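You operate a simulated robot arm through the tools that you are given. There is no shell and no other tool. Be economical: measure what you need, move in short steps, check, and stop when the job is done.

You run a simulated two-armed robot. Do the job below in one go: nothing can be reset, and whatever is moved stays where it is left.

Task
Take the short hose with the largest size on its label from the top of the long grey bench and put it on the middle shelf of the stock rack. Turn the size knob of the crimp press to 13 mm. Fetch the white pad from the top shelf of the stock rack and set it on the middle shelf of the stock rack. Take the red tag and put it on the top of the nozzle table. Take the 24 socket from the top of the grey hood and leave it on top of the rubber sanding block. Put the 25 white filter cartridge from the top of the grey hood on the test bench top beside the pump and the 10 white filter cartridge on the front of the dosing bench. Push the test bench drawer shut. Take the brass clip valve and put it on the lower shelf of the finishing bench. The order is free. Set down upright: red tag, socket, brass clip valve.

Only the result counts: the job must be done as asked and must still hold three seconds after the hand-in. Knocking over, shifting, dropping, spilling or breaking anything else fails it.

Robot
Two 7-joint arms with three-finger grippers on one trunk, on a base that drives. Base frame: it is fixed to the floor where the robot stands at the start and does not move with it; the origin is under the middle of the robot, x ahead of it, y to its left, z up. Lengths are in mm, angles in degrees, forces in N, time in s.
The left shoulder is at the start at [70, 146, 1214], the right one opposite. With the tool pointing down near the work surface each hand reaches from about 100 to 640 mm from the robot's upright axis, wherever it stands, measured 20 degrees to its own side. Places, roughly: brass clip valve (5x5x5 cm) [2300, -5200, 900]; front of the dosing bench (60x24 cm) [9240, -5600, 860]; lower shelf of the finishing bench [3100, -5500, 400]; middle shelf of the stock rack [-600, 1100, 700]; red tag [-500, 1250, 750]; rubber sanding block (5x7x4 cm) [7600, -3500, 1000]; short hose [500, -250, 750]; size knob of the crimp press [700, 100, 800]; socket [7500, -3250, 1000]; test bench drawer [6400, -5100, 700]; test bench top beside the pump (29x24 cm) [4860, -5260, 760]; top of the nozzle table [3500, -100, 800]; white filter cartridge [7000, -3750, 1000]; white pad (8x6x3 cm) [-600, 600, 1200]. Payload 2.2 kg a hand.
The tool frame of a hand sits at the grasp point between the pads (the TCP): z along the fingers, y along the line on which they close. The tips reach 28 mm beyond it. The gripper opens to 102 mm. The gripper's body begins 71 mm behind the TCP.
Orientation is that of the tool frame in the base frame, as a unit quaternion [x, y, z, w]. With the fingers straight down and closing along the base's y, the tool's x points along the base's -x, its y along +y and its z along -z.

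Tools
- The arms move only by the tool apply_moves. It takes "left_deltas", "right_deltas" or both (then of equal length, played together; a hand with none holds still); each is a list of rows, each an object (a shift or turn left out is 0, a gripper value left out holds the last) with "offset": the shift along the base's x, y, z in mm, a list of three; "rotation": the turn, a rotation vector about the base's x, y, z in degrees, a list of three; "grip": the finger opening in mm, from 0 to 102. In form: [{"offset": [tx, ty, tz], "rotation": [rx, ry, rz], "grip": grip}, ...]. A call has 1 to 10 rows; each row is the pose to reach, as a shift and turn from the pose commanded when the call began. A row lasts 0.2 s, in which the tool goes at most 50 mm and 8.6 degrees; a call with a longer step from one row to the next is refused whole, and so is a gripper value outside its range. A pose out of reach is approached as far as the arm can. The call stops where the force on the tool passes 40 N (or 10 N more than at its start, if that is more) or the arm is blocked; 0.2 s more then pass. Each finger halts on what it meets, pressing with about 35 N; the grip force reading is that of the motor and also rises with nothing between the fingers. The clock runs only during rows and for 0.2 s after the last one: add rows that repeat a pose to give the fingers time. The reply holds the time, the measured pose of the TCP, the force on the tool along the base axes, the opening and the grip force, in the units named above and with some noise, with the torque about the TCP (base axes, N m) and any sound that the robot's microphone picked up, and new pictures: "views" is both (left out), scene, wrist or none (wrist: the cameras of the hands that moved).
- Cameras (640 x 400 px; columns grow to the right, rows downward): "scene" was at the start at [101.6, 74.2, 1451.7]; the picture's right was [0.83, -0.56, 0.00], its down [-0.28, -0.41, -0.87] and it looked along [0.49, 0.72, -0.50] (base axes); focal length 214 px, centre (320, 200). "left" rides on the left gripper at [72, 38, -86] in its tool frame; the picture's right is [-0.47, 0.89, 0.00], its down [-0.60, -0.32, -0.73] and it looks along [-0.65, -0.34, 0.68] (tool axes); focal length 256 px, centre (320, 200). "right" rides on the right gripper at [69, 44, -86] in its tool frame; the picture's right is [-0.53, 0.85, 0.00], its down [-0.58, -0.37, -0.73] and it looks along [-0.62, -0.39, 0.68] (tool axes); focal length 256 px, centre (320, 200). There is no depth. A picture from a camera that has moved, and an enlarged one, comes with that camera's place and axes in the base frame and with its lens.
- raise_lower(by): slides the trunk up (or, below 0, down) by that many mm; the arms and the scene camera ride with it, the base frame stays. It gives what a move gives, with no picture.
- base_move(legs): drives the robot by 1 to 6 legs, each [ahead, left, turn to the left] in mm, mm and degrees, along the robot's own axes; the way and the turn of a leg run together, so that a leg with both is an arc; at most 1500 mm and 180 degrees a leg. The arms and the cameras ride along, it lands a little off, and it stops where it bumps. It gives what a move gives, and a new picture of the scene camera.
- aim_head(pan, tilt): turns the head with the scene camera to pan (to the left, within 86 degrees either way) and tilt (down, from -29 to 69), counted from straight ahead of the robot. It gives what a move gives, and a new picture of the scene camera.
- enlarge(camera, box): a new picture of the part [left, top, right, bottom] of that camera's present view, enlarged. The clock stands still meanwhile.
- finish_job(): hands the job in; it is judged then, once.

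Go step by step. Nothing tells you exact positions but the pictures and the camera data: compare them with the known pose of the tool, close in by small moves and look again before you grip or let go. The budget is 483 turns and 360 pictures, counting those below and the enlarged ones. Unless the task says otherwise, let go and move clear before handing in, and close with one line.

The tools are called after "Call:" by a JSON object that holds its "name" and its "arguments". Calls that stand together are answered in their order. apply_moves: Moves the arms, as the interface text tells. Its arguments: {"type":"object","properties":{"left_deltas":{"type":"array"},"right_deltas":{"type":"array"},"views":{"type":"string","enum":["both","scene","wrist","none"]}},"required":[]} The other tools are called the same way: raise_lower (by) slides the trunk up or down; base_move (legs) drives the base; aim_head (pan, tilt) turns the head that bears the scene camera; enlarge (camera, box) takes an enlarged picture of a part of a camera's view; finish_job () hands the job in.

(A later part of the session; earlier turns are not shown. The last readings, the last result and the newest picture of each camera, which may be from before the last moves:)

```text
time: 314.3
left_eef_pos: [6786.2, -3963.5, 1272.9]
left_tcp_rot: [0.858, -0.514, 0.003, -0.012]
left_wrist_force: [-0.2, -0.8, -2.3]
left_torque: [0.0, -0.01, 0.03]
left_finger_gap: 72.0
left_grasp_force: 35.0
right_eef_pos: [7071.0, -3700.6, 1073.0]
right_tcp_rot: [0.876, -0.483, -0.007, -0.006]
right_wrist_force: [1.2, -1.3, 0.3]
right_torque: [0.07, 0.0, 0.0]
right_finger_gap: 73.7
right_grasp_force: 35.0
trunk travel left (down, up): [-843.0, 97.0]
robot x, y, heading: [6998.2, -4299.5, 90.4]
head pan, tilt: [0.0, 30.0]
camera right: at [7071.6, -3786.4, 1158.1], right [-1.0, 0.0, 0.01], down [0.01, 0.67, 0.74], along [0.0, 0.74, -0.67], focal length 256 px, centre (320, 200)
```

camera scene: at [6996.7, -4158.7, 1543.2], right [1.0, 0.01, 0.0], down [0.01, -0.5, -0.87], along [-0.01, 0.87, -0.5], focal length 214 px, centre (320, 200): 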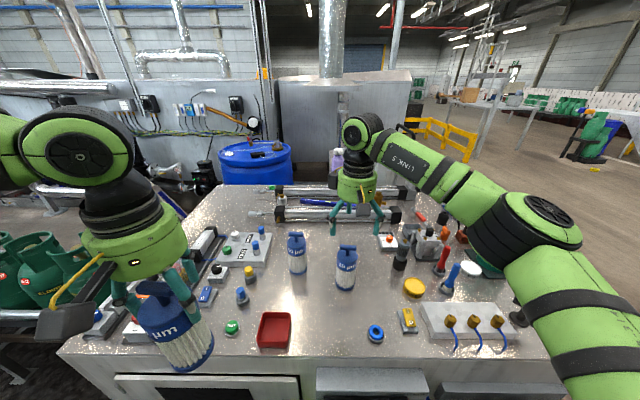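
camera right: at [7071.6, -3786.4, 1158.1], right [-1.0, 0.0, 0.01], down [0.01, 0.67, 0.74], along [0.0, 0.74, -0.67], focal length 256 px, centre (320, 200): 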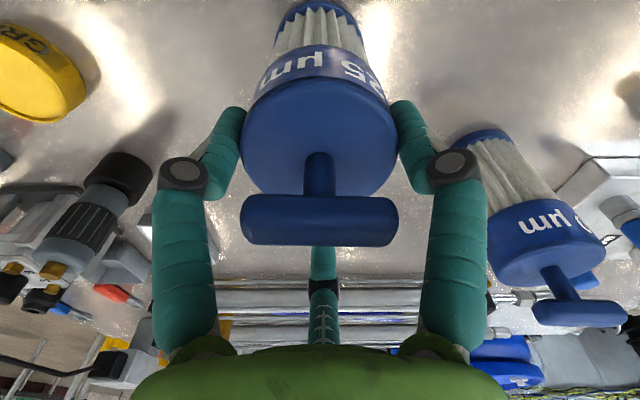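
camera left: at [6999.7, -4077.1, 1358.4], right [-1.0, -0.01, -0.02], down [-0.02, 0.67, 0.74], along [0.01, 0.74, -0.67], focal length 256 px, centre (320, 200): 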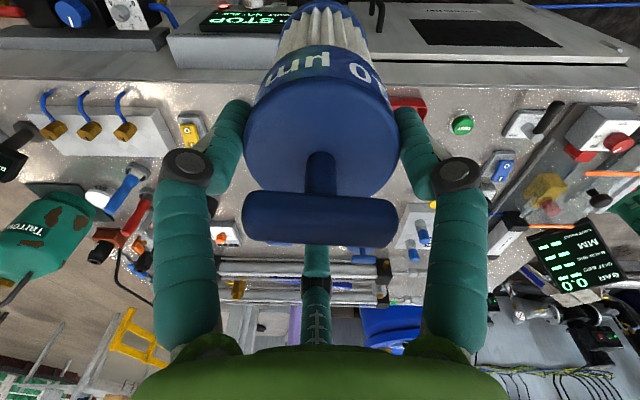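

Gripped the 25. I lift and retract, then look at the way to the dosing bench.

Call:
{"name": "apply_moves", "arguments": {"right_deltas": [{"offset": [0, 0, 20]}, {"offset": [0, 0, 60]}, {"offset": [0, 0, 105]}, {"offset": [0, 0, 150]}, {"offset": [0, 0, 190]}, {"offset": [0, -40, 210]}, {"offset": [0, -85, 210]}, {"offset": [10, -130, 210]}, {"offset": [20, -175, 210]}, {"offset": [30, -220, 210]}], "views": "scene"}}

Call:
{"name": "base_move", "arguments": {"legs": [[-150, 0, 0], [0, 0, -90]]}}

Call:
{"name": "aim_head", "arguments": {"pan": -35, "tilt": 15}}

```text
time: 316.5
left_eef_pos: [6786.8, -3965.1, 1273.0]
left_tcp_rot: [0.858, -0.513, 0.002, -0.012]
left_wrist_force: [0.3, -0.8, -1.5]
left_torque: [0.05, -0.02, 0.01]
left_finger_gap: 72.0
left_grasp_force: 34.9
right_eef_pos: [7103.0, -3924.7, 1283.8]
right_tcp_rot: [0.875, -0.484, -0.008, -0.006]
right_wrist_force: [0.4, -0.1, -1.8]
right_torque: [0.05, 0.01, -0.01]
right_finger_gap: 72.4
right_grasp_force: 35.2
right hand out of reach, approached as far as the arm can: row 5
trunk travel left (down, up): [-843.0, 97.0]
robot x, y, heading: [6999.1, -4296.3, 90.5]
head pan, tilt: [0.0, 30.0]
camera scene: at [6997.4, -4162.4, 1543.5], right [1.0, 0.01, 0.0], down [0.0, -0.5, -0.87], along [-0.01, 0.87, -0.5], focal length 214 px, centre (320, 200)
```

scene: 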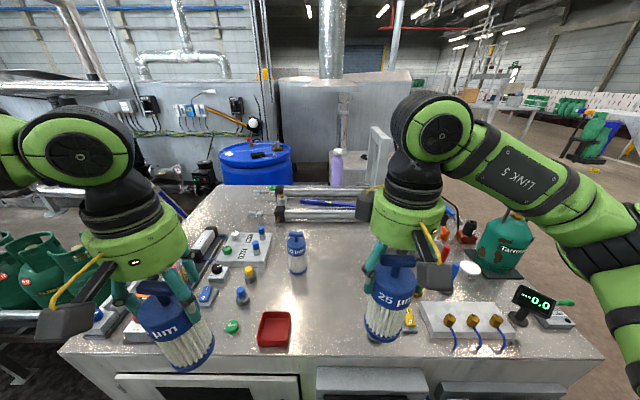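

```text
time: 321.7
left_eef_pos: [7334.4, -4238.5, 1273.3]
left_tcp_rot: [-0.244, 0.97, -0.01, 0.006]
left_wrist_force: [-0.2, -0.3, -2.1]
left_torque: [-0.01, -0.02, -0.01]
left_finger_gap: 71.4
left_grasp_force: 34.5
right_eef_pos: [7376.5, -4554.6, 1283.2]
right_tcp_rot: [-0.277, 0.961, 0.001, 0.009]
right_wrist_force: [0.4, -1.0, -2.2]
right_torque: [0.01, -0.01, -0.02]
right_finger_gap: 71.8
right_grasp_force: 35.3
trunk travel left (down, up): [-843.0, 97.0]
robot x, y, heading: [6998.9, -4452.1, 0.4]
head pan, tilt: [0.0, 30.0]
camera scene: at [7140.7, -4448.7, 1543.2], right [0.01, -1.0, 0.0], down [-0.5, 0.0, -0.87], along [0.87, 0.01, -0.5], focal length 214 px, centre (320, 200)
```

scene: 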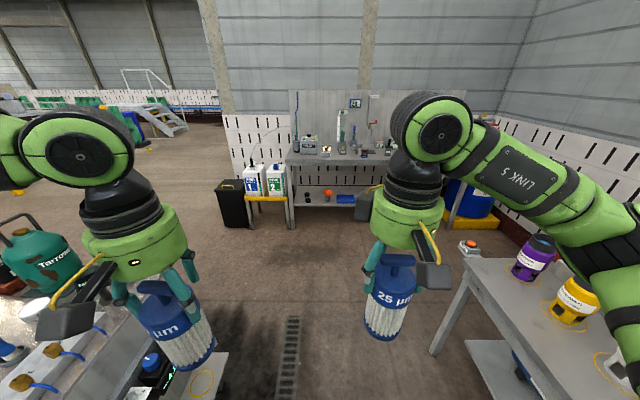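

```text
time: 322.7
left_eef_pos: [7334.9, -4239.3, 1273.5]
left_tcp_rot: [-0.244, 0.97, -0.009, 0.006]
left_wrist_force: [-0.1, -0.1, -2.0]
left_torque: [-0.01, 0.0, 0.0]
left_finger_gap: 71.4
left_grasp_force: 34.5
right_eef_pos: [7376.6, -4554.1, 1282.3]
right_tcp_rot: [-0.277, 0.961, 0.001, 0.009]
right_wrist_force: [-0.3, -0.1, -1.1]
right_torque: [0.01, -0.02, 0.01]
right_finger_gap: 71.8
right_grasp_force: 34.9
trunk travel left (down, up): [-843.0, 97.0]
robot x, y, heading: [6997.1, -4449.4, 0.4]
head pan, tilt: [-35.0, 15.0]
camera scene: at [7127.3, -4502.7, 1567.4], right [-0.57, -0.82, 0.0], down [-0.21, 0.15, -0.97], along [0.8, -0.55, -0.26], focal length 214 px, centre (320, 200)
```

scene: 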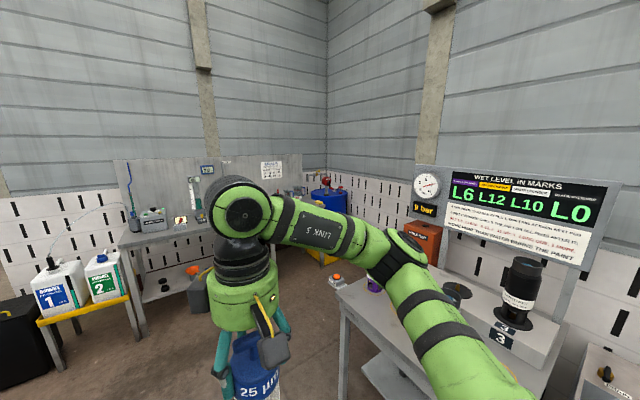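

Call:
{"name": "base_move", "arguments": {"legs": [[1450, 0, 0]]}}

Call:
{"name": "aim_head", "arguments": {"pan": -45, "tilt": 20}}

```text
time: 329.9
left_eef_pos: [8779.4, -4236.8, 1274.1]
left_tcp_rot: [-0.239, 0.971, -0.01, 0.007]
left_wrist_force: [0.6, -0.4, -1.6]
left_torque: [0.03, -0.03, -0.02]
left_finger_gap: 71.2
left_grasp_force: 35.3
right_eef_pos: [8816.0, -4554.3, 1283.9]
right_tcp_rot: [-0.272, 0.962, 0.002, 0.01]
right_wrist_force: [-0.3, -0.7, -1.9]
right_torque: [0.02, 0.0, 0.0]
right_finger_gap: 71.2
right_grasp_force: 34.7
trunk travel left (down, up): [-843.0, 97.0]
robot x, y, heading: [8440.1, -4448.2, -0.2]
head pan, tilt: [-35.0, 15.0]
camera scene: at [8568.7, -4498.8, 1567.5], right [-0.57, -0.82, 0.0], down [-0.21, 0.15, -0.97], along [0.79, -0.56, -0.26], focal length 214 px, centre (320, 200)
```

scene: 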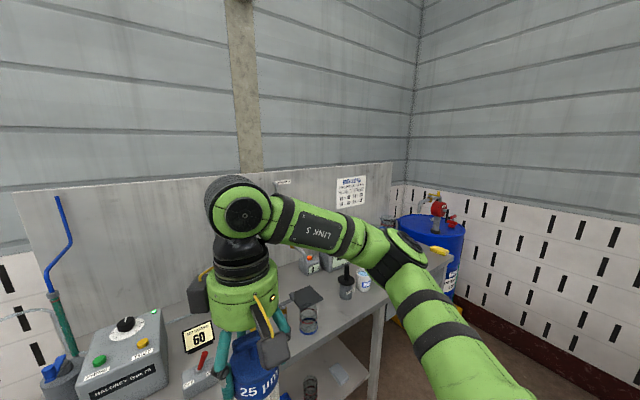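

```text
time: 330.6
left_eef_pos: [8779.5, -4235.9, 1274.2]
left_tcp_rot: [-0.238, 0.971, -0.01, 0.006]
left_wrist_force: [-0.5, 0.2, -2.2]
left_torque: [0.02, -0.03, 0.0]
left_finger_gap: 70.9
left_grasp_force: 35.1
right_eef_pos: [8818.1, -4554.9, 1282.2]
right_tcp_rot: [-0.271, 0.962, 0.001, 0.009]
right_wrist_force: [-1.1, -0.6, -1.4]
right_torque: [0.01, -0.01, 0.0]
right_finger_gap: 71.3
right_grasp_force: 35.0
trunk travel left (down, up): [-843.0, 97.0]
robot x, y, heading: [8442.2, -4445.1, -0.1]
head pan, tilt: [-45.0, 20.0]
camera scene: at [8558.9, -4511.1, 1559.3], right [-0.71, -0.71, 0.0], down [-0.24, 0.24, -0.94], along [0.66, -0.67, -0.34], focal length 214 px, centre (320, 200)
```

scene: 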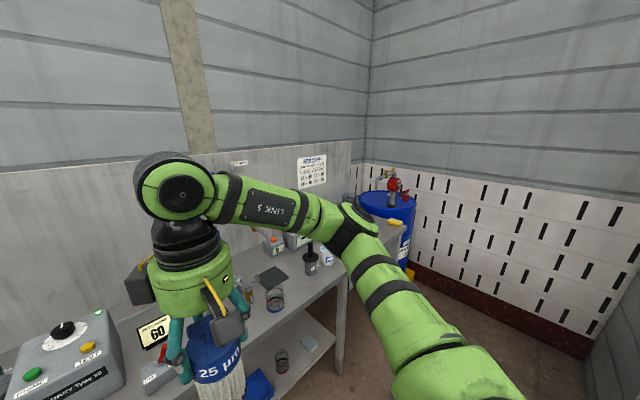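

Call:
{"name": "aim_head", "arguments": {"pan": -84, "tilt": 30}}

```text
time: 331.7
left_eef_pos: [8780.9, -4237.1, 1273.2]
left_tcp_rot: [-0.238, 0.971, -0.01, 0.006]
left_wrist_force: [0.0, 0.0, -1.3]
left_torque: [0.0, -0.02, 0.01]
left_finger_gap: 71.1
left_grasp_force: 35.0
right_eef_pos: [8818.0, -4554.1, 1282.1]
right_tcp_rot: [-0.271, 0.962, 0.001, 0.009]
right_wrist_force: [-0.8, 0.1, -2.1]
right_torque: [-0.02, 0.01, -0.01]
right_finger_gap: 71.3
right_grasp_force: 35.3
trunk travel left (down, up): [-843.0, 97.0]
robot x, y, heading: [8441.0, -4443.6, -0.4]
head pan, tilt: [-84.0, 30.0]
camera scene: at [8502.5, -4535.0, 1543.3], right [-0.99, -0.1, 0.0], down [-0.05, 0.5, -0.87], along [0.09, -0.86, -0.5], focal length 214 px, centre (320, 200)
```

scene: 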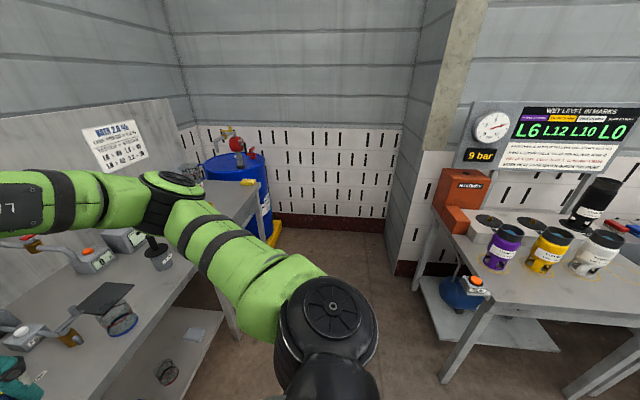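

Call:
{"name": "base_move", "arguments": {"legs": [[0, -950, 0]]}}

Call:
{"name": "aim_head", "arguments": {"pan": 0, "tilt": 35}}

```text
time: 336.6
left_eef_pos: [8777.9, -5175.2, 1273.2]
left_tcp_rot: [-0.237, 0.971, -0.01, 0.006]
left_wrist_force: [-0.4, 0.1, -1.6]
left_torque: [0.01, -0.02, 0.03]
left_finger_gap: 70.8
left_grasp_force: 34.6
right_eef_pos: [8816.0, -5494.4, 1283.1]
right_tcp_rot: [-0.271, 0.962, 0.001, 0.01]
right_wrist_force: [0.5, 0.2, -1.9]
right_torque: [-0.01, -0.04, 0.01]
right_finger_gap: 70.7
right_grasp_force: 34.9
trunk travel left (down, up): [-843.0, 97.0]
robot x, y, heading: [8439.6, -5381.6, -0.2]
head pan, tilt: [-84.0, 30.0]
camera scene: at [8500.6, -5474.0, 1543.3], right [-0.99, -0.1, 0.0], down [-0.05, 0.5, -0.87], along [0.09, -0.86, -0.5], focal length 214 px, centre (320, 200)
```

scene: 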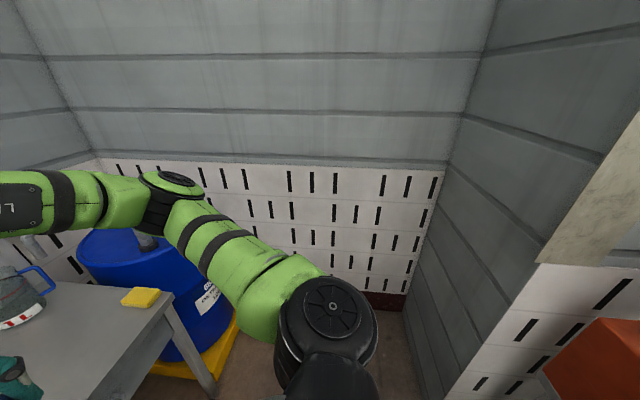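

```text
time: 338.2
left_eef_pos: [8778.0, -5177.3, 1273.5]
left_tcp_rot: [-0.237, 0.971, -0.011, 0.006]
left_wrist_force: [-0.1, -0.8, -2.0]
left_torque: [0.0, 0.0, 0.0]
left_finger_gap: 70.6
left_grasp_force: 34.9
right_eef_pos: [8816.2, -5495.3, 1284.1]
right_tcp_rot: [-0.272, 0.962, 0.001, 0.009]
right_wrist_force: [-0.3, -0.3, -1.2]
right_torque: [0.02, -0.04, 0.01]
right_finger_gap: 71.1
right_grasp_force: 35.1
trunk travel left (down, up): [-843.0, 97.0]
robot x, y, heading: [8442.6, -5386.7, -0.1]
head pan, tilt: [0.0, 35.0]
camera scene: at [8579.4, -5385.8, 1535.4], right [0.0, -1.0, 0.0], down [-0.57, 0.0, -0.82], along [0.82, 0.0, -0.57], focal length 214 px, centre (320, 200)
```

scene: 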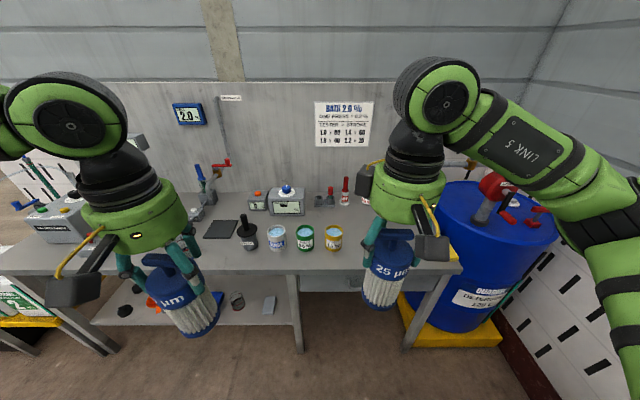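

Call:
{"name": "base_move", "arguments": {"legs": [[0, -235, 0], [200, 0, 0]]}}

```text
time: 341.1
left_eef_pos: [8971.2, -5411.5, 1274.7]
left_tcp_rot: [-0.238, 0.971, -0.011, 0.008]
left_wrist_force: [-0.9, 0.1, -1.8]
left_torque: [0.02, -0.09, 0.01]
left_finger_gap: 70.4
left_grasp_force: 35.0
right_eef_pos: [9008.5, -5728.3, 1284.9]
right_tcp_rot: [-0.272, 0.962, 0.001, 0.012]
right_wrist_force: [-0.2, 0.4, -2.4]
right_torque: [0.0, -0.06, -0.01]
right_finger_gap: 70.7
right_grasp_force: 35.2
trunk travel left (down, up): [-843.0, 97.0]
robot x, y, heading: [8638.9, -5623.5, -0.1]
head pan, tilt: [0.0, 35.0]
camera scene: at [8771.6, -5619.6, 1536.0], right [0.0, -1.0, 0.0], down [-0.57, 0.0, -0.82], along [0.82, 0.0, -0.57], focal length 214 px, centre (320, 200)
```

scene: 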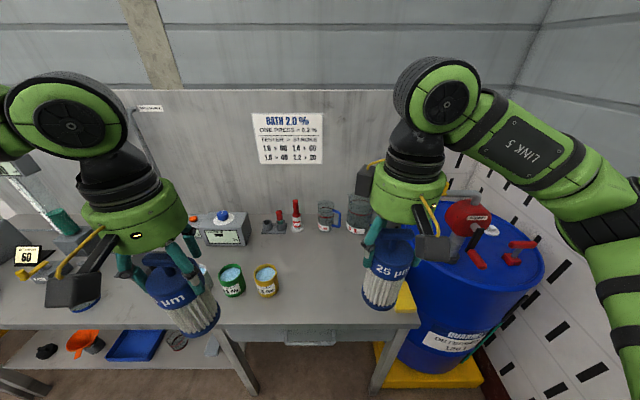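

Call:
{"name": "apply_moves", "arguments": {"left_deltas": [{"offset": [45, 0, 0]}, {"offset": [90, -10, 0]}, {"offset": [130, -30, 0]}, {"offset": [165, -60, 0]}, {"offset": [195, -95, 0]}, {"offset": [215, -135, 0]}, {"offset": [230, -165, 0]}, {"offset": [240, -190, 0]}], "right_deltas": [{"offset": [-25, -10, 0]}, {"offset": [-50, -20, 0]}, {"offset": [-70, -30, 0]}, {"offset": [-80, -40, 0]}, {"offset": [-80, -40, 0]}, {"offset": [-80, -40, 0]}, {"offset": [-80, -40, 0]}, {"offset": [-80, -40, 0]}], "views": "scene"}}

```text
time: 342.9
left_eef_pos: [9132.9, -5481.5, 1249.8]
left_tcp_rot: [-0.237, 0.971, -0.011, 0.008]
left_wrist_force: [0.7, -0.7, -1.8]
left_torque: [0.01, -0.05, 0.0]
left_finger_gap: 70.6
left_grasp_force: 34.7
left hand out of reach, approached as far as the arm can: row 4, 5, 6, 7, 8
right_eef_pos: [8932.1, -5769.1, 1284.7]
right_tcp_rot: [-0.271, 0.962, 0.0, 0.009]
right_wrist_force: [0.3, -0.2, -1.2]
right_torque: [-0.01, -0.02, 0.02]
right_finger_gap: 70.8
right_grasp_force: 35.1
trunk travel left (down, up): [-843.0, 97.0]
robot x, y, heading: [8637.8, -5619.3, -0.1]
head pan, tilt: [0.0, 35.0]
camera scene: at [8776.6, -5620.3, 1535.5], right [0.0, -1.0, 0.0], down [-0.57, 0.0, -0.82], along [0.82, 0.0, -0.57], focal length 214 px, centre (320, 200)
```

scene: 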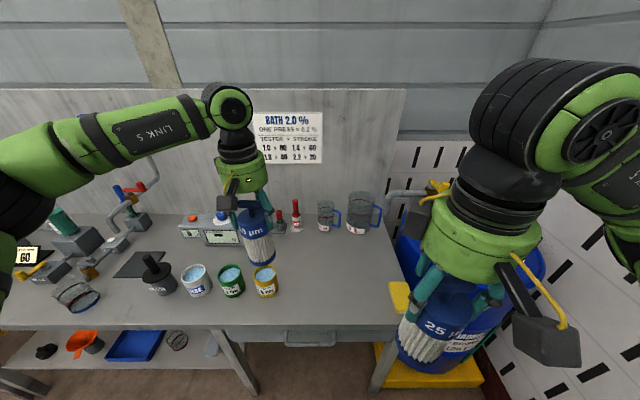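

Call:
{"name": "base_move", "arguments": {"legs": [[70, -60, 0]]}}

Call:
{"name": "apply_moves", "arguments": {"left_deltas": [{"offset": [5, -20, -35]}, {"offset": [10, -40, -70]}, {"offset": [12, -60, -105]}, {"offset": [12, -70, -145]}], "views": "both"}}

```text
time: 344.0
left_eef_pos: [9200.1, -5537.1, 1250.0]
left_tcp_rot: [-0.238, 0.971, -0.012, 0.006]
left_wrist_force: [-0.3, 2.6, -1.0]
left_torque: [-0.06, -0.04, -0.02]
left_finger_gap: 70.0
left_grasp_force: 34.9
right_eef_pos: [8998.3, -5824.9, 1284.8]
right_tcp_rot: [-0.272, 0.962, 0.0, 0.011]
right_wrist_force: [-0.4, -0.3, -1.7]
right_torque: [-0.03, -0.02, 0.0]
right_finger_gap: 70.8
right_grasp_force: 34.8
trunk travel left (down, up): [-843.0, 97.0]
robot x, y, heading: [8709.5, -5680.0, 0.2]
head pan, tilt: [0.0, 35.0]
camera scene: at [8841.7, -5675.7, 1535.9], right [0.0, -1.0, 0.0], down [-0.57, 0.0, -0.82], along [0.82, 0.0, -0.57], focal length 214 px, centre (320, 200)
```

scene: 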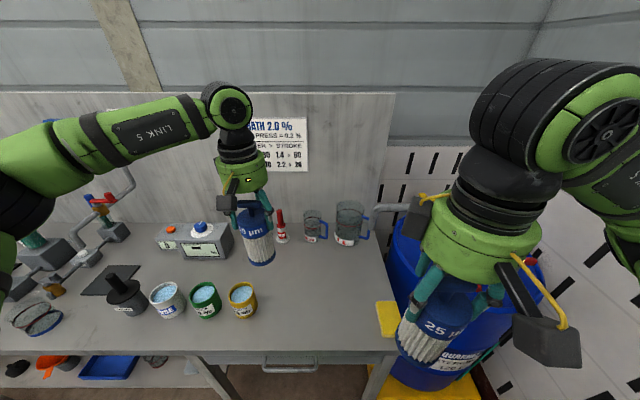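

```text
time: 345.0
left_eef_pos: [9181.1, -5554.6, 1122.0]
left_tcp_rot: [-0.239, 0.971, -0.013, 0.008]
left_wrist_force: [0.2, 0.7, -1.5]
left_torque: [0.0, -0.01, 0.01]
left_finger_gap: 70.2
left_grasp_force: 34.7
left hand out of reach, approached as far as the arm can: row 1, 2, 3, 4
right_eef_pos: [9001.5, -5829.1, 1282.4]
right_tcp_rot: [-0.272, 0.962, 0.001, 0.01]
right_wrist_force: [0.7, 0.3, -1.4]
right_torque: [0.0, -0.05, -0.02]
right_finger_gap: 70.5
right_grasp_force: 35.4
trunk travel left (down, up): [-843.0, 97.0]
robot x, y, heading: [8704.9, -5676.2, -0.4]
head pan, tilt: [0.0, 35.0]
camera scene: at [8847.0, -5680.0, 1535.4], right [0.0, -1.0, 0.0], down [-0.57, 0.0, -0.82], along [0.82, 0.0, -0.57], focal length 214 px, centre (320, 200)
camera left: at [9097.6, -5552.2, 1205.4], right [0.0, 1.0, -0.02], down [0.67, 0.01, 0.74], along [0.74, -0.02, -0.67], focal length 256 px, centre (320, 200)
```

scene: 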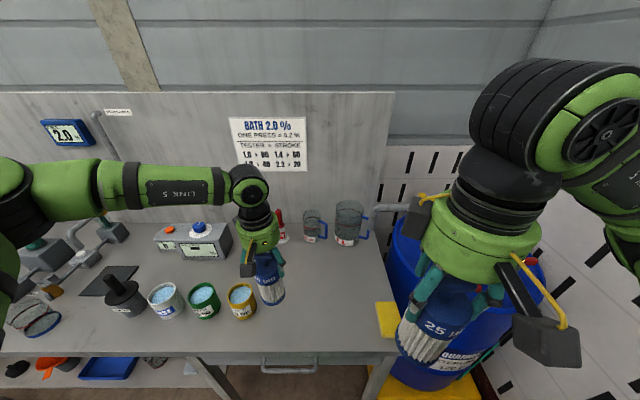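
left: 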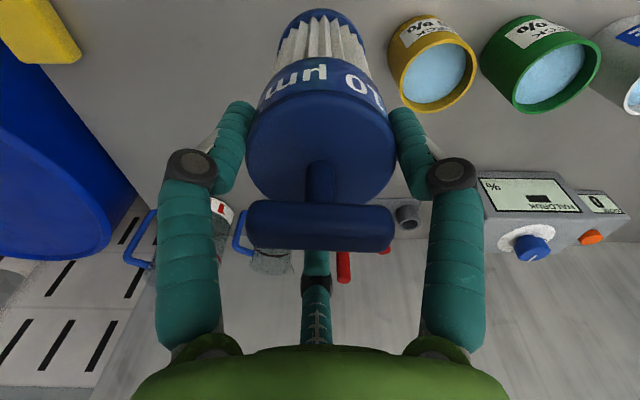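

Call:
{"name": "base_move", "arguments": {"legs": [[15, -50, 0]]}}

Call:
{"name": "apply_moves", "arguments": {"left_deltas": [{"offset": [0, 0, -35]}, {"offset": [0, 0, -70]}, {"offset": [0, 0, -100]}, {"offset": [0, 0, -120]}], "views": "both"}}

```text
time: 346.0
left_eef_pos: [9192.8, -5594.1, 1120.2]
left_tcp_rot: [-0.239, 0.971, -0.016, 0.008]
left_wrist_force: [-0.8, 1.7, -1.4]
left_torque: [-0.05, -0.04, 0.02]
left_finger_gap: 70.0
left_grasp_force: 35.3
right_eef_pos: [9015.7, -5868.7, 1286.1]
right_tcp_rot: [-0.273, 0.962, -0.002, 0.01]
right_wrist_force: [-0.5, 2.0, -1.6]
right_torque: [-0.14, -0.07, -0.04]
right_finger_gap: 70.7
right_grasp_force: 35.1
trunk travel left (down, up): [-843.0, 97.0]
robot x, y, heading: [8720.7, -5727.7, -0.1]
head pan, tilt: [0.0, 35.0]
camera scene: at [8857.7, -5718.1, 1535.8], right [0.0, -1.0, 0.01], down [-0.57, -0.01, -0.82], along [0.82, 0.0, -0.57], focal length 214 px, centre (320, 200)
```

scene: 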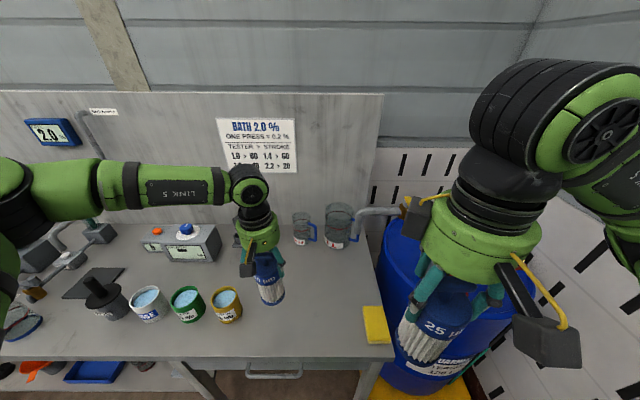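

```text
time: 347.0
left_eef_pos: [9175.1, -5569.9, 1028.3]
left_tcp_rot: [-0.239, 0.971, -0.013, 0.008]
left_wrist_force: [0.4, -0.2, -2.0]
left_torque: [0.0, -0.02, -0.01]
left_finger_gap: 70.1
left_grasp_force: 34.8
left hand out of reach, approached as far as the arm can: row 1, 2, 3, 4
right_eef_pos: [9017.4, -5878.5, 1284.3]
right_tcp_rot: [-0.272, 0.962, 0.001, 0.01]
right_wrist_force: [0.1, -0.1, -2.0]
right_torque: [0.01, 0.02, -0.03]
right_finger_gap: 70.6
right_grasp_force: 35.2
trunk travel left (down, up): [-843.0, 97.0]
robot x, y, heading: [8721.9, -5731.7, -0.1]
head pan, tilt: [0.0, 35.0]
camera scene: at [8861.5, -5730.1, 1535.4], right [0.0, -1.0, 0.0], down [-0.57, 0.0, -0.82], along [0.82, 0.0, -0.57], focal length 214 px, centre (320, 200)
camera left: at [9091.9, -5568.9, 1114.1], right [0.0, 1.0, -0.02], down [0.67, 0.01, 0.74], along [0.74, -0.01, -0.67], focal length 256 px, centre (320, 200)
```

scene: 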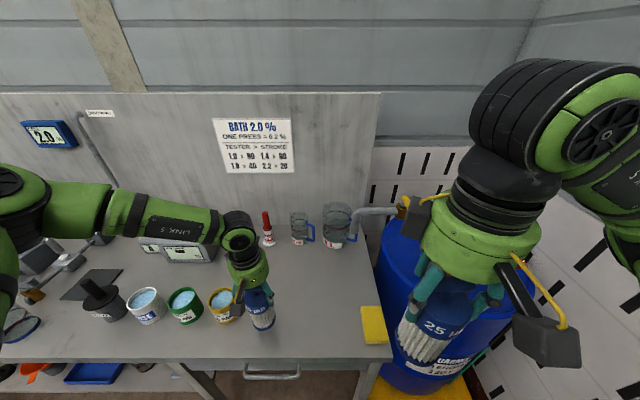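
left: 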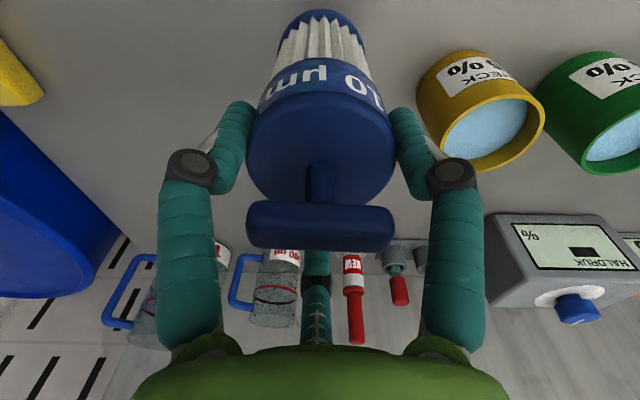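

Call:
{"name": "apply_moves", "arguments": {"left_deltas": [{"offset": [25, -5, 0]}, {"offset": [50, -10, 0]}, {"offset": [75, -15, 0]}], "views": "none"}}

```text
time: 347.8
left_eef_pos: [9213.9, -5554.3, 1050.2]
left_tcp_rot: [-0.239, 0.971, -0.013, 0.007]
left_wrist_force: [-0.7, -0.4, -1.0]
left_torque: [-0.03, 0.01, 0.03]
left_finger_gap: 69.9
left_grasp_force: 34.8
left hand out of reach, approached as far as the arm can: row 1, 2, 3
right_eef_pos: [9015.8, -5876.5, 1284.1]
right_tcp_rot: [-0.272, 0.962, 0.001, 0.01]
right_wrist_force: [0.2, 0.4, -1.9]
right_torque: [-0.03, -0.01, -0.02]
right_finger_gap: 70.3
right_grasp_force: 34.9
trunk travel left (down, up): [-843.0, 97.0]
robot x, y, heading: [8722.2, -5726.9, 0.0]
head pan, tilt: [0.0, 35.0]
```

Call:
{"name": "base_move", "arguments": {"legs": [[0, 0, -9]]}}

Call:
{"name": "raise_lower", "arguments": {"by": -55}}

Call:
{"name": "apply_moves", "arguments": {"left_deltas": [{"offset": [0, 0, 0]}], "views": "both"}}

```text
time: 348.8
left_eef_pos: [9235.9, -5631.1, 1051.3]
left_tcp_rot: [-0.162, 0.987, -0.013, 0.005]
left_wrist_force: [0.1, -0.4, -2.1]
left_torque: [0.02, -0.03, 0.0]
left_finger_gap: 69.8
left_grasp_force: 35.4
right_eef_pos: [8989.7, -5918.5, 1282.3]
right_tcp_rot: [-0.197, 0.98, 0.0, 0.01]
right_wrist_force: [0.5, 0.4, -1.7]
right_torque: [-0.01, -0.02, 0.01]
right_finger_gap: 70.1
right_grasp_force: 34.5
trunk travel left (down, up): [-843.0, 97.0]
robot x, y, heading: [8722.7, -5728.4, -9.0]
head pan, tilt: [0.0, 35.0]
camera scene: at [8860.1, -5748.2, 1535.4], right [-0.16, -0.99, 0.0], down [-0.57, 0.09, -0.82], along [0.81, -0.13, -0.57], focal length 214 px, centre (320, 200)
```

scene: 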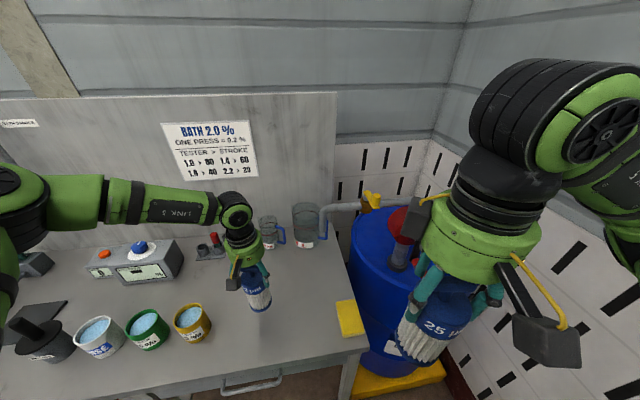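

```text
time: 349.8
left_eef_pos: [9235.7, -5632.4, 995.9]
left_tcp_rot: [-0.163, 0.987, -0.014, 0.007]
left_wrist_force: [-1.1, -0.1, -1.9]
left_torque: [-0.02, 0.0, 0.0]
left_finger_gap: 70.0
left_grasp_force: 34.6
right_eef_pos: [8988.7, -5921.4, 1227.5]
right_tcp_rot: [-0.196, 0.98, 0.0, 0.011]
right_wrist_force: [0.2, 0.3, -1.7]
right_torque: [0.02, -0.08, -0.01]
right_finger_gap: 70.1
right_grasp_force: 35.4
trunk travel left (down, up): [-788.0, 152.0]
robot x, y, heading: [8721.8, -5726.5, -9.0]
head pan, tilt: [0.0, 35.0]
```

```text
time: 350.2
left_eef_pos: [9235.6, -5633.2, 995.1]
left_tcp_rot: [-0.161, 0.987, -0.012, 0.006]
left_wrist_force: [-0.2, -0.7, -2.4]
left_torque: [0.02, 0.01, 0.0]
left_finger_gap: 69.5
left_grasp_force: 35.1
right_eef_pos: [8989.2, -5921.4, 1228.5]
right_tcp_rot: [-0.196, 0.981, 0.001, 0.01]
right_wrist_force: [-0.5, -0.9, -2.4]
right_torque: [-0.02, -0.05, -0.02]
right_finger_gap: 70.2
right_grasp_force: 35.0
trunk travel left (down, up): [-788.0, 152.0]
robot x, y, heading: [8721.0, -5730.4, -9.0]
head pan, tilt: [0.0, 35.0]
camera scene: at [8859.7, -5750.8, 1480.4], right [-0.16, -0.99, 0.0], down [-0.57, 0.09, -0.82], along [0.81, -0.13, -0.57], focal length 214 px, centre (320, 200)
camera left: at [9154.0, -5618.4, 1079.9], right [0.16, 0.99, -0.02], down [0.66, -0.09, 0.74], along [0.73, -0.13, -0.67], focal length 256 px, centre (320, 200)
```

scene: 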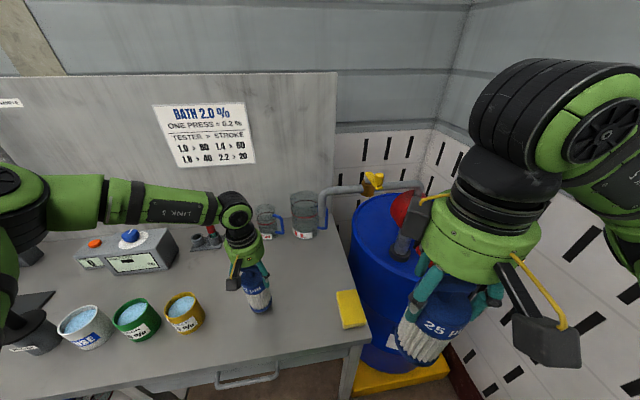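
left: 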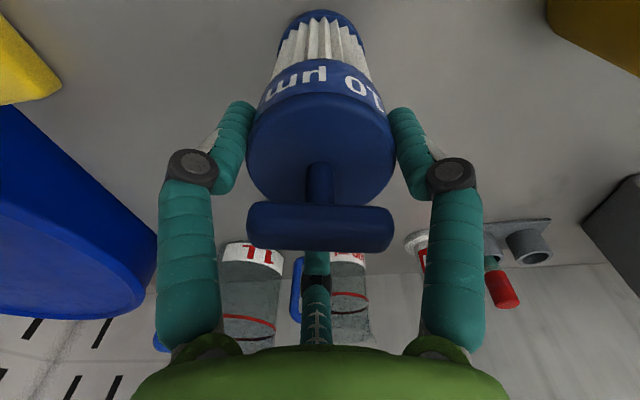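

Call:
{"name": "raise_lower", "arguments": {"by": -14}}

Call:
{"name": "raise_lower", "arguments": {"by": -5}}

```text
time: 350.8
left_eef_pos: [9234.4, -5633.8, 982.5]
left_tcp_rot: [-0.163, 0.987, -0.013, 0.008]
left_wrist_force: [-0.9, 1.4, 9.1]
left_torque: [0.47, 0.29, -0.03]
left_finger_gap: 70.0
left_grasp_force: 35.1
right_eef_pos: [8987.5, -5920.8, 1215.2]
right_tcp_rot: [-0.197, 0.98, 0.0, 0.01]
right_wrist_force: [0.6, 0.9, -2.0]
right_torque: [0.01, 0.01, 0.02]
right_finger_gap: 70.2
right_grasp_force: 35.7
trunk travel left (down, up): [-774.0, 166.0]
robot x, y, heading: [8722.5, -5728.9, -9.1]
head pan, tilt: [0.0, 35.0]
```

```text
time: 351.3
left_eef_pos: [9232.6, -5632.8, 979.6]
left_tcp_rot: [-0.163, 0.986, -0.014, 0.008]
left_wrist_force: [-3.8, 1.0, 21.1]
left_torque: [0.35, 0.3, -0.06]
left_finger_gap: 68.9
left_grasp_force: 34.8
right_eef_pos: [8985.6, -5922.0, 1210.6]
right_tcp_rot: [-0.197, 0.98, 0.0, 0.011]
right_wrist_force: [0.5, -0.5, -0.8]
right_torque: [-0.02, 0.01, 0.03]
right_finger_gap: 70.4
right_grasp_force: 34.5
trunk travel left (down, up): [-769.0, 171.0]
robot x, y, heading: [8720.7, -5727.7, -8.9]
head pan, tilt: [0.0, 35.0]
```

Call:
{"name": "raise_lower", "arguments": {"by": 4}}

Call:
{"name": "apply_moves", "arguments": {"left_deltas": [{"offset": [0, 0, 0], "grip": 78}, {"offset": [0, 0, 0], "grip": 88}, {"offset": [0, 0, 0], "grip": 98}, {"offset": [0, 0, 0], "grip": 102}, {"offset": [0, 0, 0], "grip": 102}], "views": "both"}}

```text
time: 351.9
left_eef_pos: [9234.0, -5633.9, 980.1]
left_tcp_rot: [-0.163, 0.987, -0.012, 0.005]
left_wrist_force: [-1.1, -0.8, 2.2]
left_torque: [-0.19, -0.05, -0.05]
left_finger_gap: 68.7
left_grasp_force: 34.7
right_eef_pos: [8988.8, -5922.1, 1213.7]
right_tcp_rot: [-0.196, 0.981, 0.0, 0.01]
right_wrist_force: [-0.2, 0.1, -1.8]
right_torque: [0.02, -0.01, -0.01]
right_finger_gap: 69.9
right_grasp_force: 35.5
trunk travel left (down, up): [-773.0, 167.0]
robot x, y, heading: [8721.4, -5728.6, -9.2]
head pan, tilt: [0.0, 35.0]
```

```text
time: 353.1
left_eef_pos: [9236.7, -5632.7, 980.0]
left_tcp_rot: [-0.162, 0.987, -0.013, 0.007]
left_wrist_force: [0.0, -0.8, -0.2]
left_torque: [0.01, 0.0, 0.0]
left_finger_gap: 102.1
left_grasp_force: 0.1
right_eef_pos: [8990.1, -5920.9, 1214.0]
right_tcp_rot: [-0.197, 0.98, 0.0, 0.01]
right_wrist_force: [-0.4, 0.2, -1.3]
right_torque: [0.01, -0.03, 0.0]
right_finger_gap: 70.0
right_grasp_force: 34.7
trunk travel left (down, up): [-773.0, 167.0]
robot x, y, heading: [8717.8, -5727.9, -9.2]
head pan, tilt: [0.0, 35.0]
camera scene: at [8859.0, -5750.6, 1465.5], right [-0.16, -0.99, 0.0], down [-0.57, 0.09, -0.82], along [0.81, -0.13, -0.57], focal length 214 px, centre (320, 200)
camera left: at [9153.5, -5618.2, 1065.1], right [0.16, 0.99, -0.02], down [0.66, -0.09, 0.74], along [0.73, -0.13, -0.67], focal length 256 px, centre (320, 200)
```

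scene: 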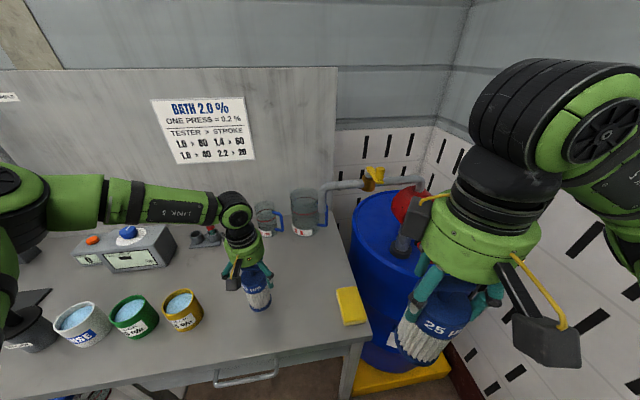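
left: 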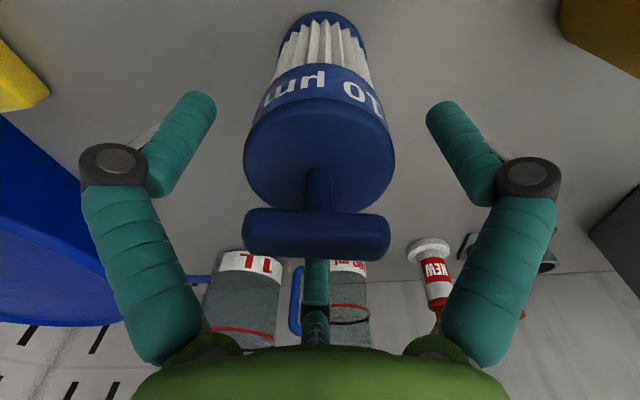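

Call:
{"name": "raise_lower", "arguments": {"by": 155}}

Call:
{"name": "base_move", "arguments": {"legs": [[-350, 0, 9], [0, 500, 0]]}}

Call:
{"name": "enlarge", "arguments": {"camera": "scene", "box": [280, 140, 520, 290]}}

```text
time: 354.9
left_eef_pos: [9234.8, -5633.5, 1135.9]
left_tcp_rot: [-0.162, 0.987, -0.013, 0.007]
left_wrist_force: [1.1, 0.0, 1.2]
left_torque: [0.03, -0.01, 0.0]
left_finger_gap: 101.9
left_grasp_force: 0.0
right_eef_pos: [8989.4, -5921.0, 1368.9]
right_tcp_rot: [-0.196, 0.98, 0.0, 0.011]
right_wrist_force: [0.9, -0.1, -1.5]
right_torque: [-0.02, -0.02, -0.01]
right_finger_gap: 69.9
right_grasp_force: 34.5
trunk travel left (down, up): [-928.0, 12.0]
robot x, y, heading: [8723.9, -5728.5, -9.2]
head pan, tilt: [0.0, 35.0]
```

```text
time: 359.7
left_eef_pos: [8865.9, -5022.9, 1136.5]
left_tcp_rot: [-0.241, 0.97, -0.011, 0.008]
left_wrist_force: [0.1, -0.1, 0.7]
left_torque: [0.04, -0.01, 0.04]
left_finger_gap: 101.9
left_grasp_force: 0.0
right_eef_pos: [8669.4, -5346.4, 1368.0]
right_tcp_rot: [-0.274, 0.962, 0.002, 0.011]
right_wrist_force: [0.1, 0.1, -1.8]
right_torque: [0.0, -0.03, -0.01]
right_finger_gap: 69.9
right_grasp_force: 35.6
trunk travel left (down, up): [-928.0, 12.0]
robot x, y, heading: [8378.5, -5194.9, 0.3]
head pan, tilt: [0.0, 35.0]
camera scene: at [8513.7, -5199.4, 1620.4], right [0.0, -1.0, 0.0], down [-0.57, 0.0, -0.82], along [0.82, 0.0, -0.57], focal length 214 px, centre (320, 200)
```

scene: 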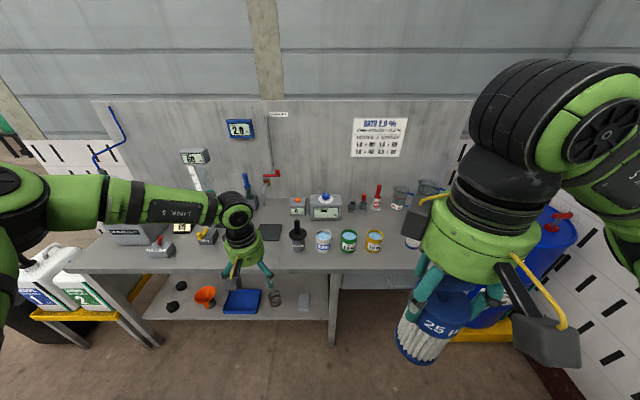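

```text
2.67 times, centred on (400, 215) of scene
camera zoom: at [8513.7, -5199.4, 1620.4], right [0.0, -1.0, 0.0], down [-0.57, 0.0, -0.82], along [0.82, 0.0, -0.57], focal length 572 px, centre (107, 160)
```

zoom: 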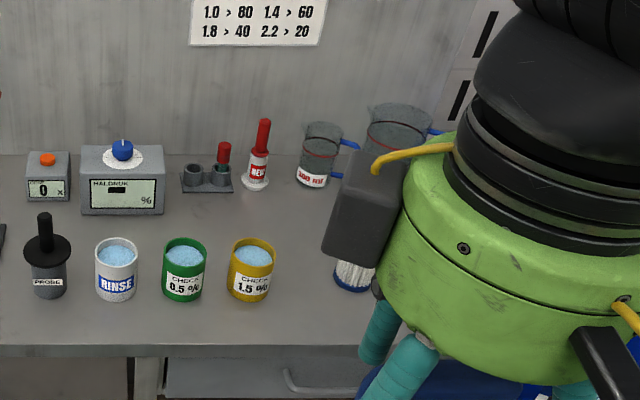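

Call:
{"name": "apply_moves", "arguments": {"left_deltas": [{"offset": [-45, 0, 20], "grip": 60}, {"offset": [-90, 10, 40]}, {"offset": [-135, 20, 60]}, {"offset": [-180, 30, 80]}], "views": "none"}}

Call:
{"name": "base_move", "arguments": {"legs": [[0, 745, 0], [0, 0, -90], [0, -1400, 0]]}}

Call:
{"name": "aim_head", "arguments": {"pan": -35, "tilt": 25}}

```text
refused: row 2 steps farther than a row can; nothing moved
```

```text
time: 374.1
left_eef_pos: [7150.3, -4943.4, 1136.3]
left_tcp_rot: [0.516, 0.856, -0.015, -0.003]
left_wrist_force: [0.0, -0.3, -0.3]
left_torque: [-0.01, -0.01, -0.03]
left_finger_gap: 102.0
left_grasp_force: 0.1
right_eef_pos: [6825.5, -4748.2, 1368.3]
right_tcp_rot: [0.486, 0.874, -0.006, 0.008]
right_wrist_force: [-0.3, -1.2, -2.7]
right_torque: [0.01, 0.0, -0.02]
right_finger_gap: 68.7
right_grasp_force: 34.9
trunk travel left (down, up): [-928.0, 12.0]
robot x, y, heading: [6973.2, -4451.7, -89.6]
head pan, tilt: [0.0, 35.0]
camera scene: at [6975.1, -4591.1, 1620.5], right [-1.0, 0.0, 0.0], down [0.0, 0.57, -0.82], along [0.0, -0.82, -0.57], focal length 214 px, centre (320, 200)
```

scene: 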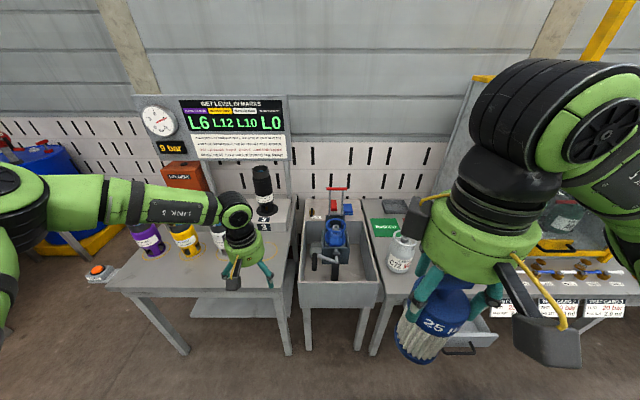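

```text
time: 375.1
left_eef_pos: [7148.0, -4943.2, 1135.5]
left_tcp_rot: [0.516, 0.857, -0.014, -0.004]
left_wrist_force: [0.1, -0.4, 0.0]
left_torque: [0.0, 0.01, 0.02]
left_finger_gap: 102.3
left_grasp_force: 0.1
right_eef_pos: [6823.9, -4746.8, 1368.9]
right_tcp_rot: [0.485, 0.874, -0.006, 0.009]
right_wrist_force: [-0.2, -0.2, -2.2]
right_torque: [0.02, 0.06, -0.01]
right_finger_gap: 68.5
right_grasp_force: 35.1
trunk travel left (down, up): [-928.0, 12.0]
robot x, y, heading: [6969.4, -4452.5, -89.8]
head pan, tilt: [-35.0, 25.0]
camera scene: at [6921.0, -4578.7, 1636.2], right [-0.82, 0.57, 0.0], down [0.24, 0.35, -0.91], along [-0.52, -0.74, -0.42], focal length 214 px, centre (320, 200)
```

scene: 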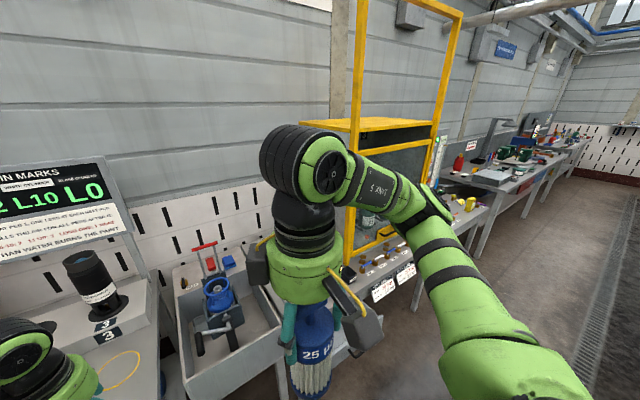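

Call:
{"name": "base_move", "arguments": {"legs": [[0, -720, 0]]}}

Call:
{"name": "raise_lower", "arguments": {"by": -200}}

Call:
{"name": "aim_head", "arguments": {"pan": 15, "tilt": 40}}

```text
time: 379.1
left_eef_pos: [6430.4, -4945.2, 1135.7]
left_tcp_rot: [0.516, 0.856, -0.014, -0.004]
left_wrist_force: [0.5, 0.0, -0.7]
left_torque: [-0.01, 0.01, -0.01]
left_finger_gap: 101.9
left_grasp_force: 0.2
right_eef_pos: [6106.3, -4749.4, 1369.0]
right_tcp_rot: [0.486, 0.874, -0.006, 0.008]
right_wrist_force: [-0.2, 0.9, -1.6]
right_torque: [0.0, -0.01, 0.05]
right_finger_gap: 68.5
right_grasp_force: 35.1
trunk travel left (down, up): [-928.0, 12.0]
robot x, y, heading: [6250.8, -4454.4, -89.6]
head pan, tilt: [-35.0, 25.0]
camera scene: at [6203.5, -4580.7, 1636.3], right [-0.82, 0.57, 0.0], down [0.24, 0.35, -0.91], along [-0.52, -0.74, -0.42], focal length 214 px, centre (320, 200)
```

scene: 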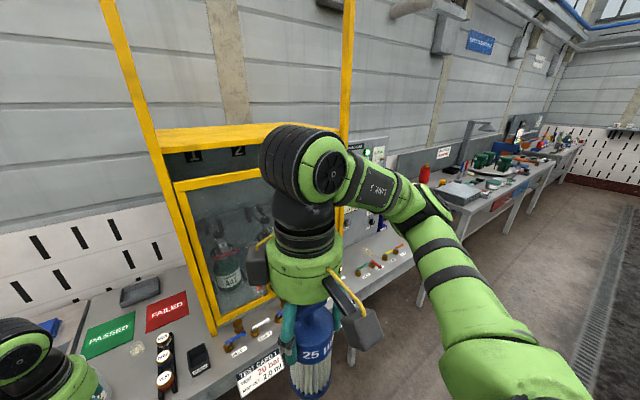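

```text
time: 381.2
left_eef_pos: [6429.3, -4946.3, 935.6]
left_tcp_rot: [0.516, 0.856, -0.014, -0.004]
left_wrist_force: [-0.1, 0.3, -0.7]
left_torque: [0.01, -0.03, 0.02]
left_finger_gap: 102.1
left_grasp_force: 0.0
right_eef_pos: [6104.4, -4749.6, 1169.1]
right_tcp_rot: [0.485, 0.874, -0.006, 0.009]
right_wrist_force: [1.3, 0.4, -2.4]
right_torque: [-0.04, -0.03, 0.0]
right_finger_gap: 68.4
right_grasp_force: 34.9
trunk travel left (down, up): [-728.0, 212.0]
robot x, y, heading: [6254.6, -4451.0, -89.7]
head pan, tilt: [-35.0, 25.0]
```

```text
time: 382.4
left_eef_pos: [6429.5, -4946.8, 935.8]
left_tcp_rot: [0.516, 0.857, -0.014, -0.004]
left_wrist_force: [0.8, 0.1, 0.0]
left_torque: [-0.01, -0.01, 0.02]
left_finger_gap: 102.0
left_grasp_force: 0.0
right_eef_pos: [6105.1, -4749.5, 1168.6]
right_tcp_rot: [0.486, 0.874, -0.006, 0.009]
right_wrist_force: [-0.3, -0.2, -2.7]
right_torque: [0.02, 0.0, 0.02]
right_finger_gap: 68.1
right_grasp_force: 34.8
trunk travel left (down, up): [-728.0, 212.0]
robot x, y, heading: [6251.7, -4451.7, -89.8]
head pan, tilt: [15.0, 40.0]
camera scene: at [6276.2, -4587.2, 1412.9], right [-0.97, -0.26, 0.0], down [-0.17, 0.62, -0.77], along [0.2, -0.74, -0.64], focal length 214 px, centre (320, 200)
```

scene: 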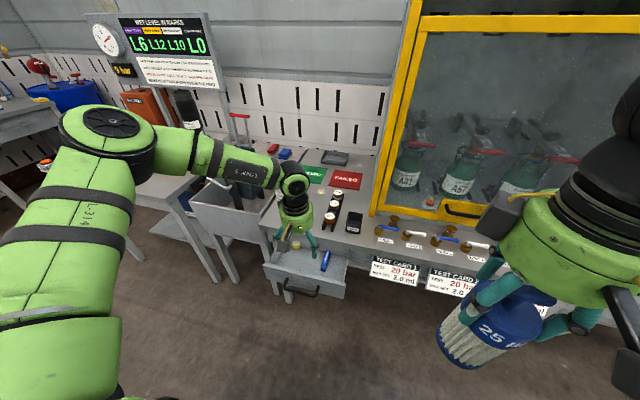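

Call:
{"name": "base_move", "arguments": {"legs": [[-90, 0, 0]]}}

Call:
{"name": "apply_moves", "arguments": {"left_deltas": [{"offset": [0, 0, 0], "rotation": [-8, 0, 0], "grip": 60}, {"offset": [0, 0, 0], "rotation": [-16, 0, 0], "grip": 20}, {"offset": [0, 0, 0], "rotation": [-24, 0, 0], "grip": 0}, {"offset": [0, 0, 0], "rotation": [-32, 0, 0], "grip": 0}, {"offset": [0, 0, 0], "rotation": [-40, 0, 0], "grip": 0}, {"offset": [0, 0, 0], "rotation": [-48, 0, 0], "grip": 0}], "views": "scene"}}

Call:
{"name": "raise_lower", "arguments": {"by": -190}}

```text
time: 383.5
left_eef_pos: [6427.6, -4858.2, 934.1]
left_tcp_rot: [0.515, 0.857, -0.013, -0.004]
left_wrist_force: [0.1, 0.3, 0.2]
left_torque: [-0.01, 0.0, -0.02]
left_finger_gap: 102.2
left_grasp_force: 0.0
right_eef_pos: [6103.0, -4662.8, 1168.0]
right_tcp_rot: [0.485, 0.874, -0.005, 0.007]
right_wrist_force: [0.6, -0.5, -2.0]
right_torque: [-0.02, 0.0, 0.02]
right_finger_gap: 68.3
right_grasp_force: 35.3
trunk travel left (down, up): [-728.0, 212.0]
robot x, y, heading: [6257.0, -4367.6, -89.7]
head pan, tilt: [15.0, 40.0]
camera scene: at [6276.1, -4500.6, 1412.6], right [-0.97, -0.26, 0.0], down [-0.17, 0.62, -0.77], along [0.2, -0.74, -0.64], focal length 214 px, centre (320, 200)
```

scene: 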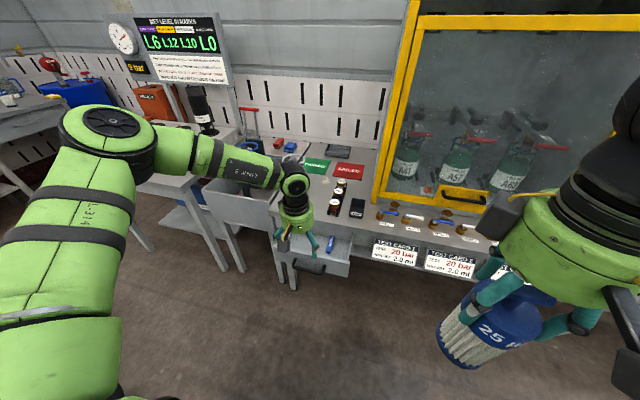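

```text
time: 384.9
left_eef_pos: [6428.4, -4858.9, 936.2]
left_tcp_rot: [0.471, 0.777, -0.363, 0.206]
left_wrist_force: [0.0, 0.1, -1.2]
left_torque: [0.02, -0.01, 0.0]
left_finger_gap: 1.8
left_grasp_force: 31.3
right_eef_pos: [6105.1, -4660.3, 1169.6]
right_tcp_rot: [0.485, 0.875, -0.006, 0.007]
right_wrist_force: [-0.1, 0.8, -2.2]
right_torque: [0.02, -0.01, 0.01]
right_finger_gap: 68.5
right_grasp_force: 35.0
trunk travel left (down, up): [-728.0, 212.0]
robot x, y, heading: [6253.1, -4362.9, -89.8]
head pan, tilt: [15.0, 40.0]
camera scene: at [6275.9, -4498.5, 1412.9], right [-0.97, -0.26, 0.0], down [-0.17, 0.62, -0.77], along [0.2, -0.74, -0.64], focal length 214 px, centre (320, 200)
```

scene: 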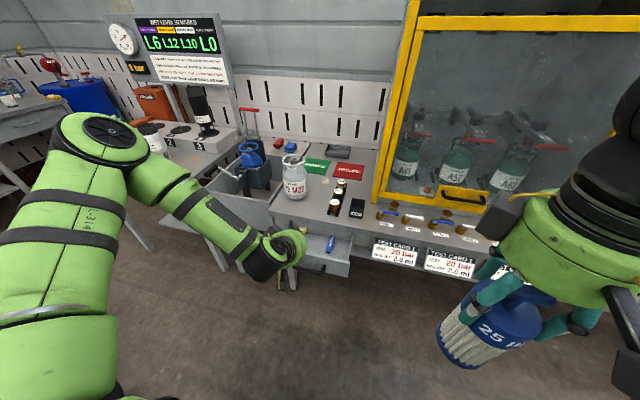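

```text
time: 387.0
left_eef_pos: [6428.3, -4857.0, 746.4]
left_tcp_rot: [0.473, 0.776, -0.362, 0.207]
left_wrist_force: [-0.2, 0.2, 0.4]
left_torque: [-0.02, 0.0, 0.02]
left_finger_gap: 2.1
left_grasp_force: 31.5
right_eef_pos: [6105.8, -4659.7, 978.7]
right_tcp_rot: [0.486, 0.874, -0.006, 0.01]
right_wrist_force: [0.0, 0.5, -1.5]
right_torque: [0.03, -0.02, 0.01]
right_finger_gap: 68.3
right_grasp_force: 34.7
trunk travel left (down, up): [-538.0, 402.0]
robot x, y, heading: [6253.2, -4360.5, -90.0]
head pan, tilt: [15.0, 40.0]
```

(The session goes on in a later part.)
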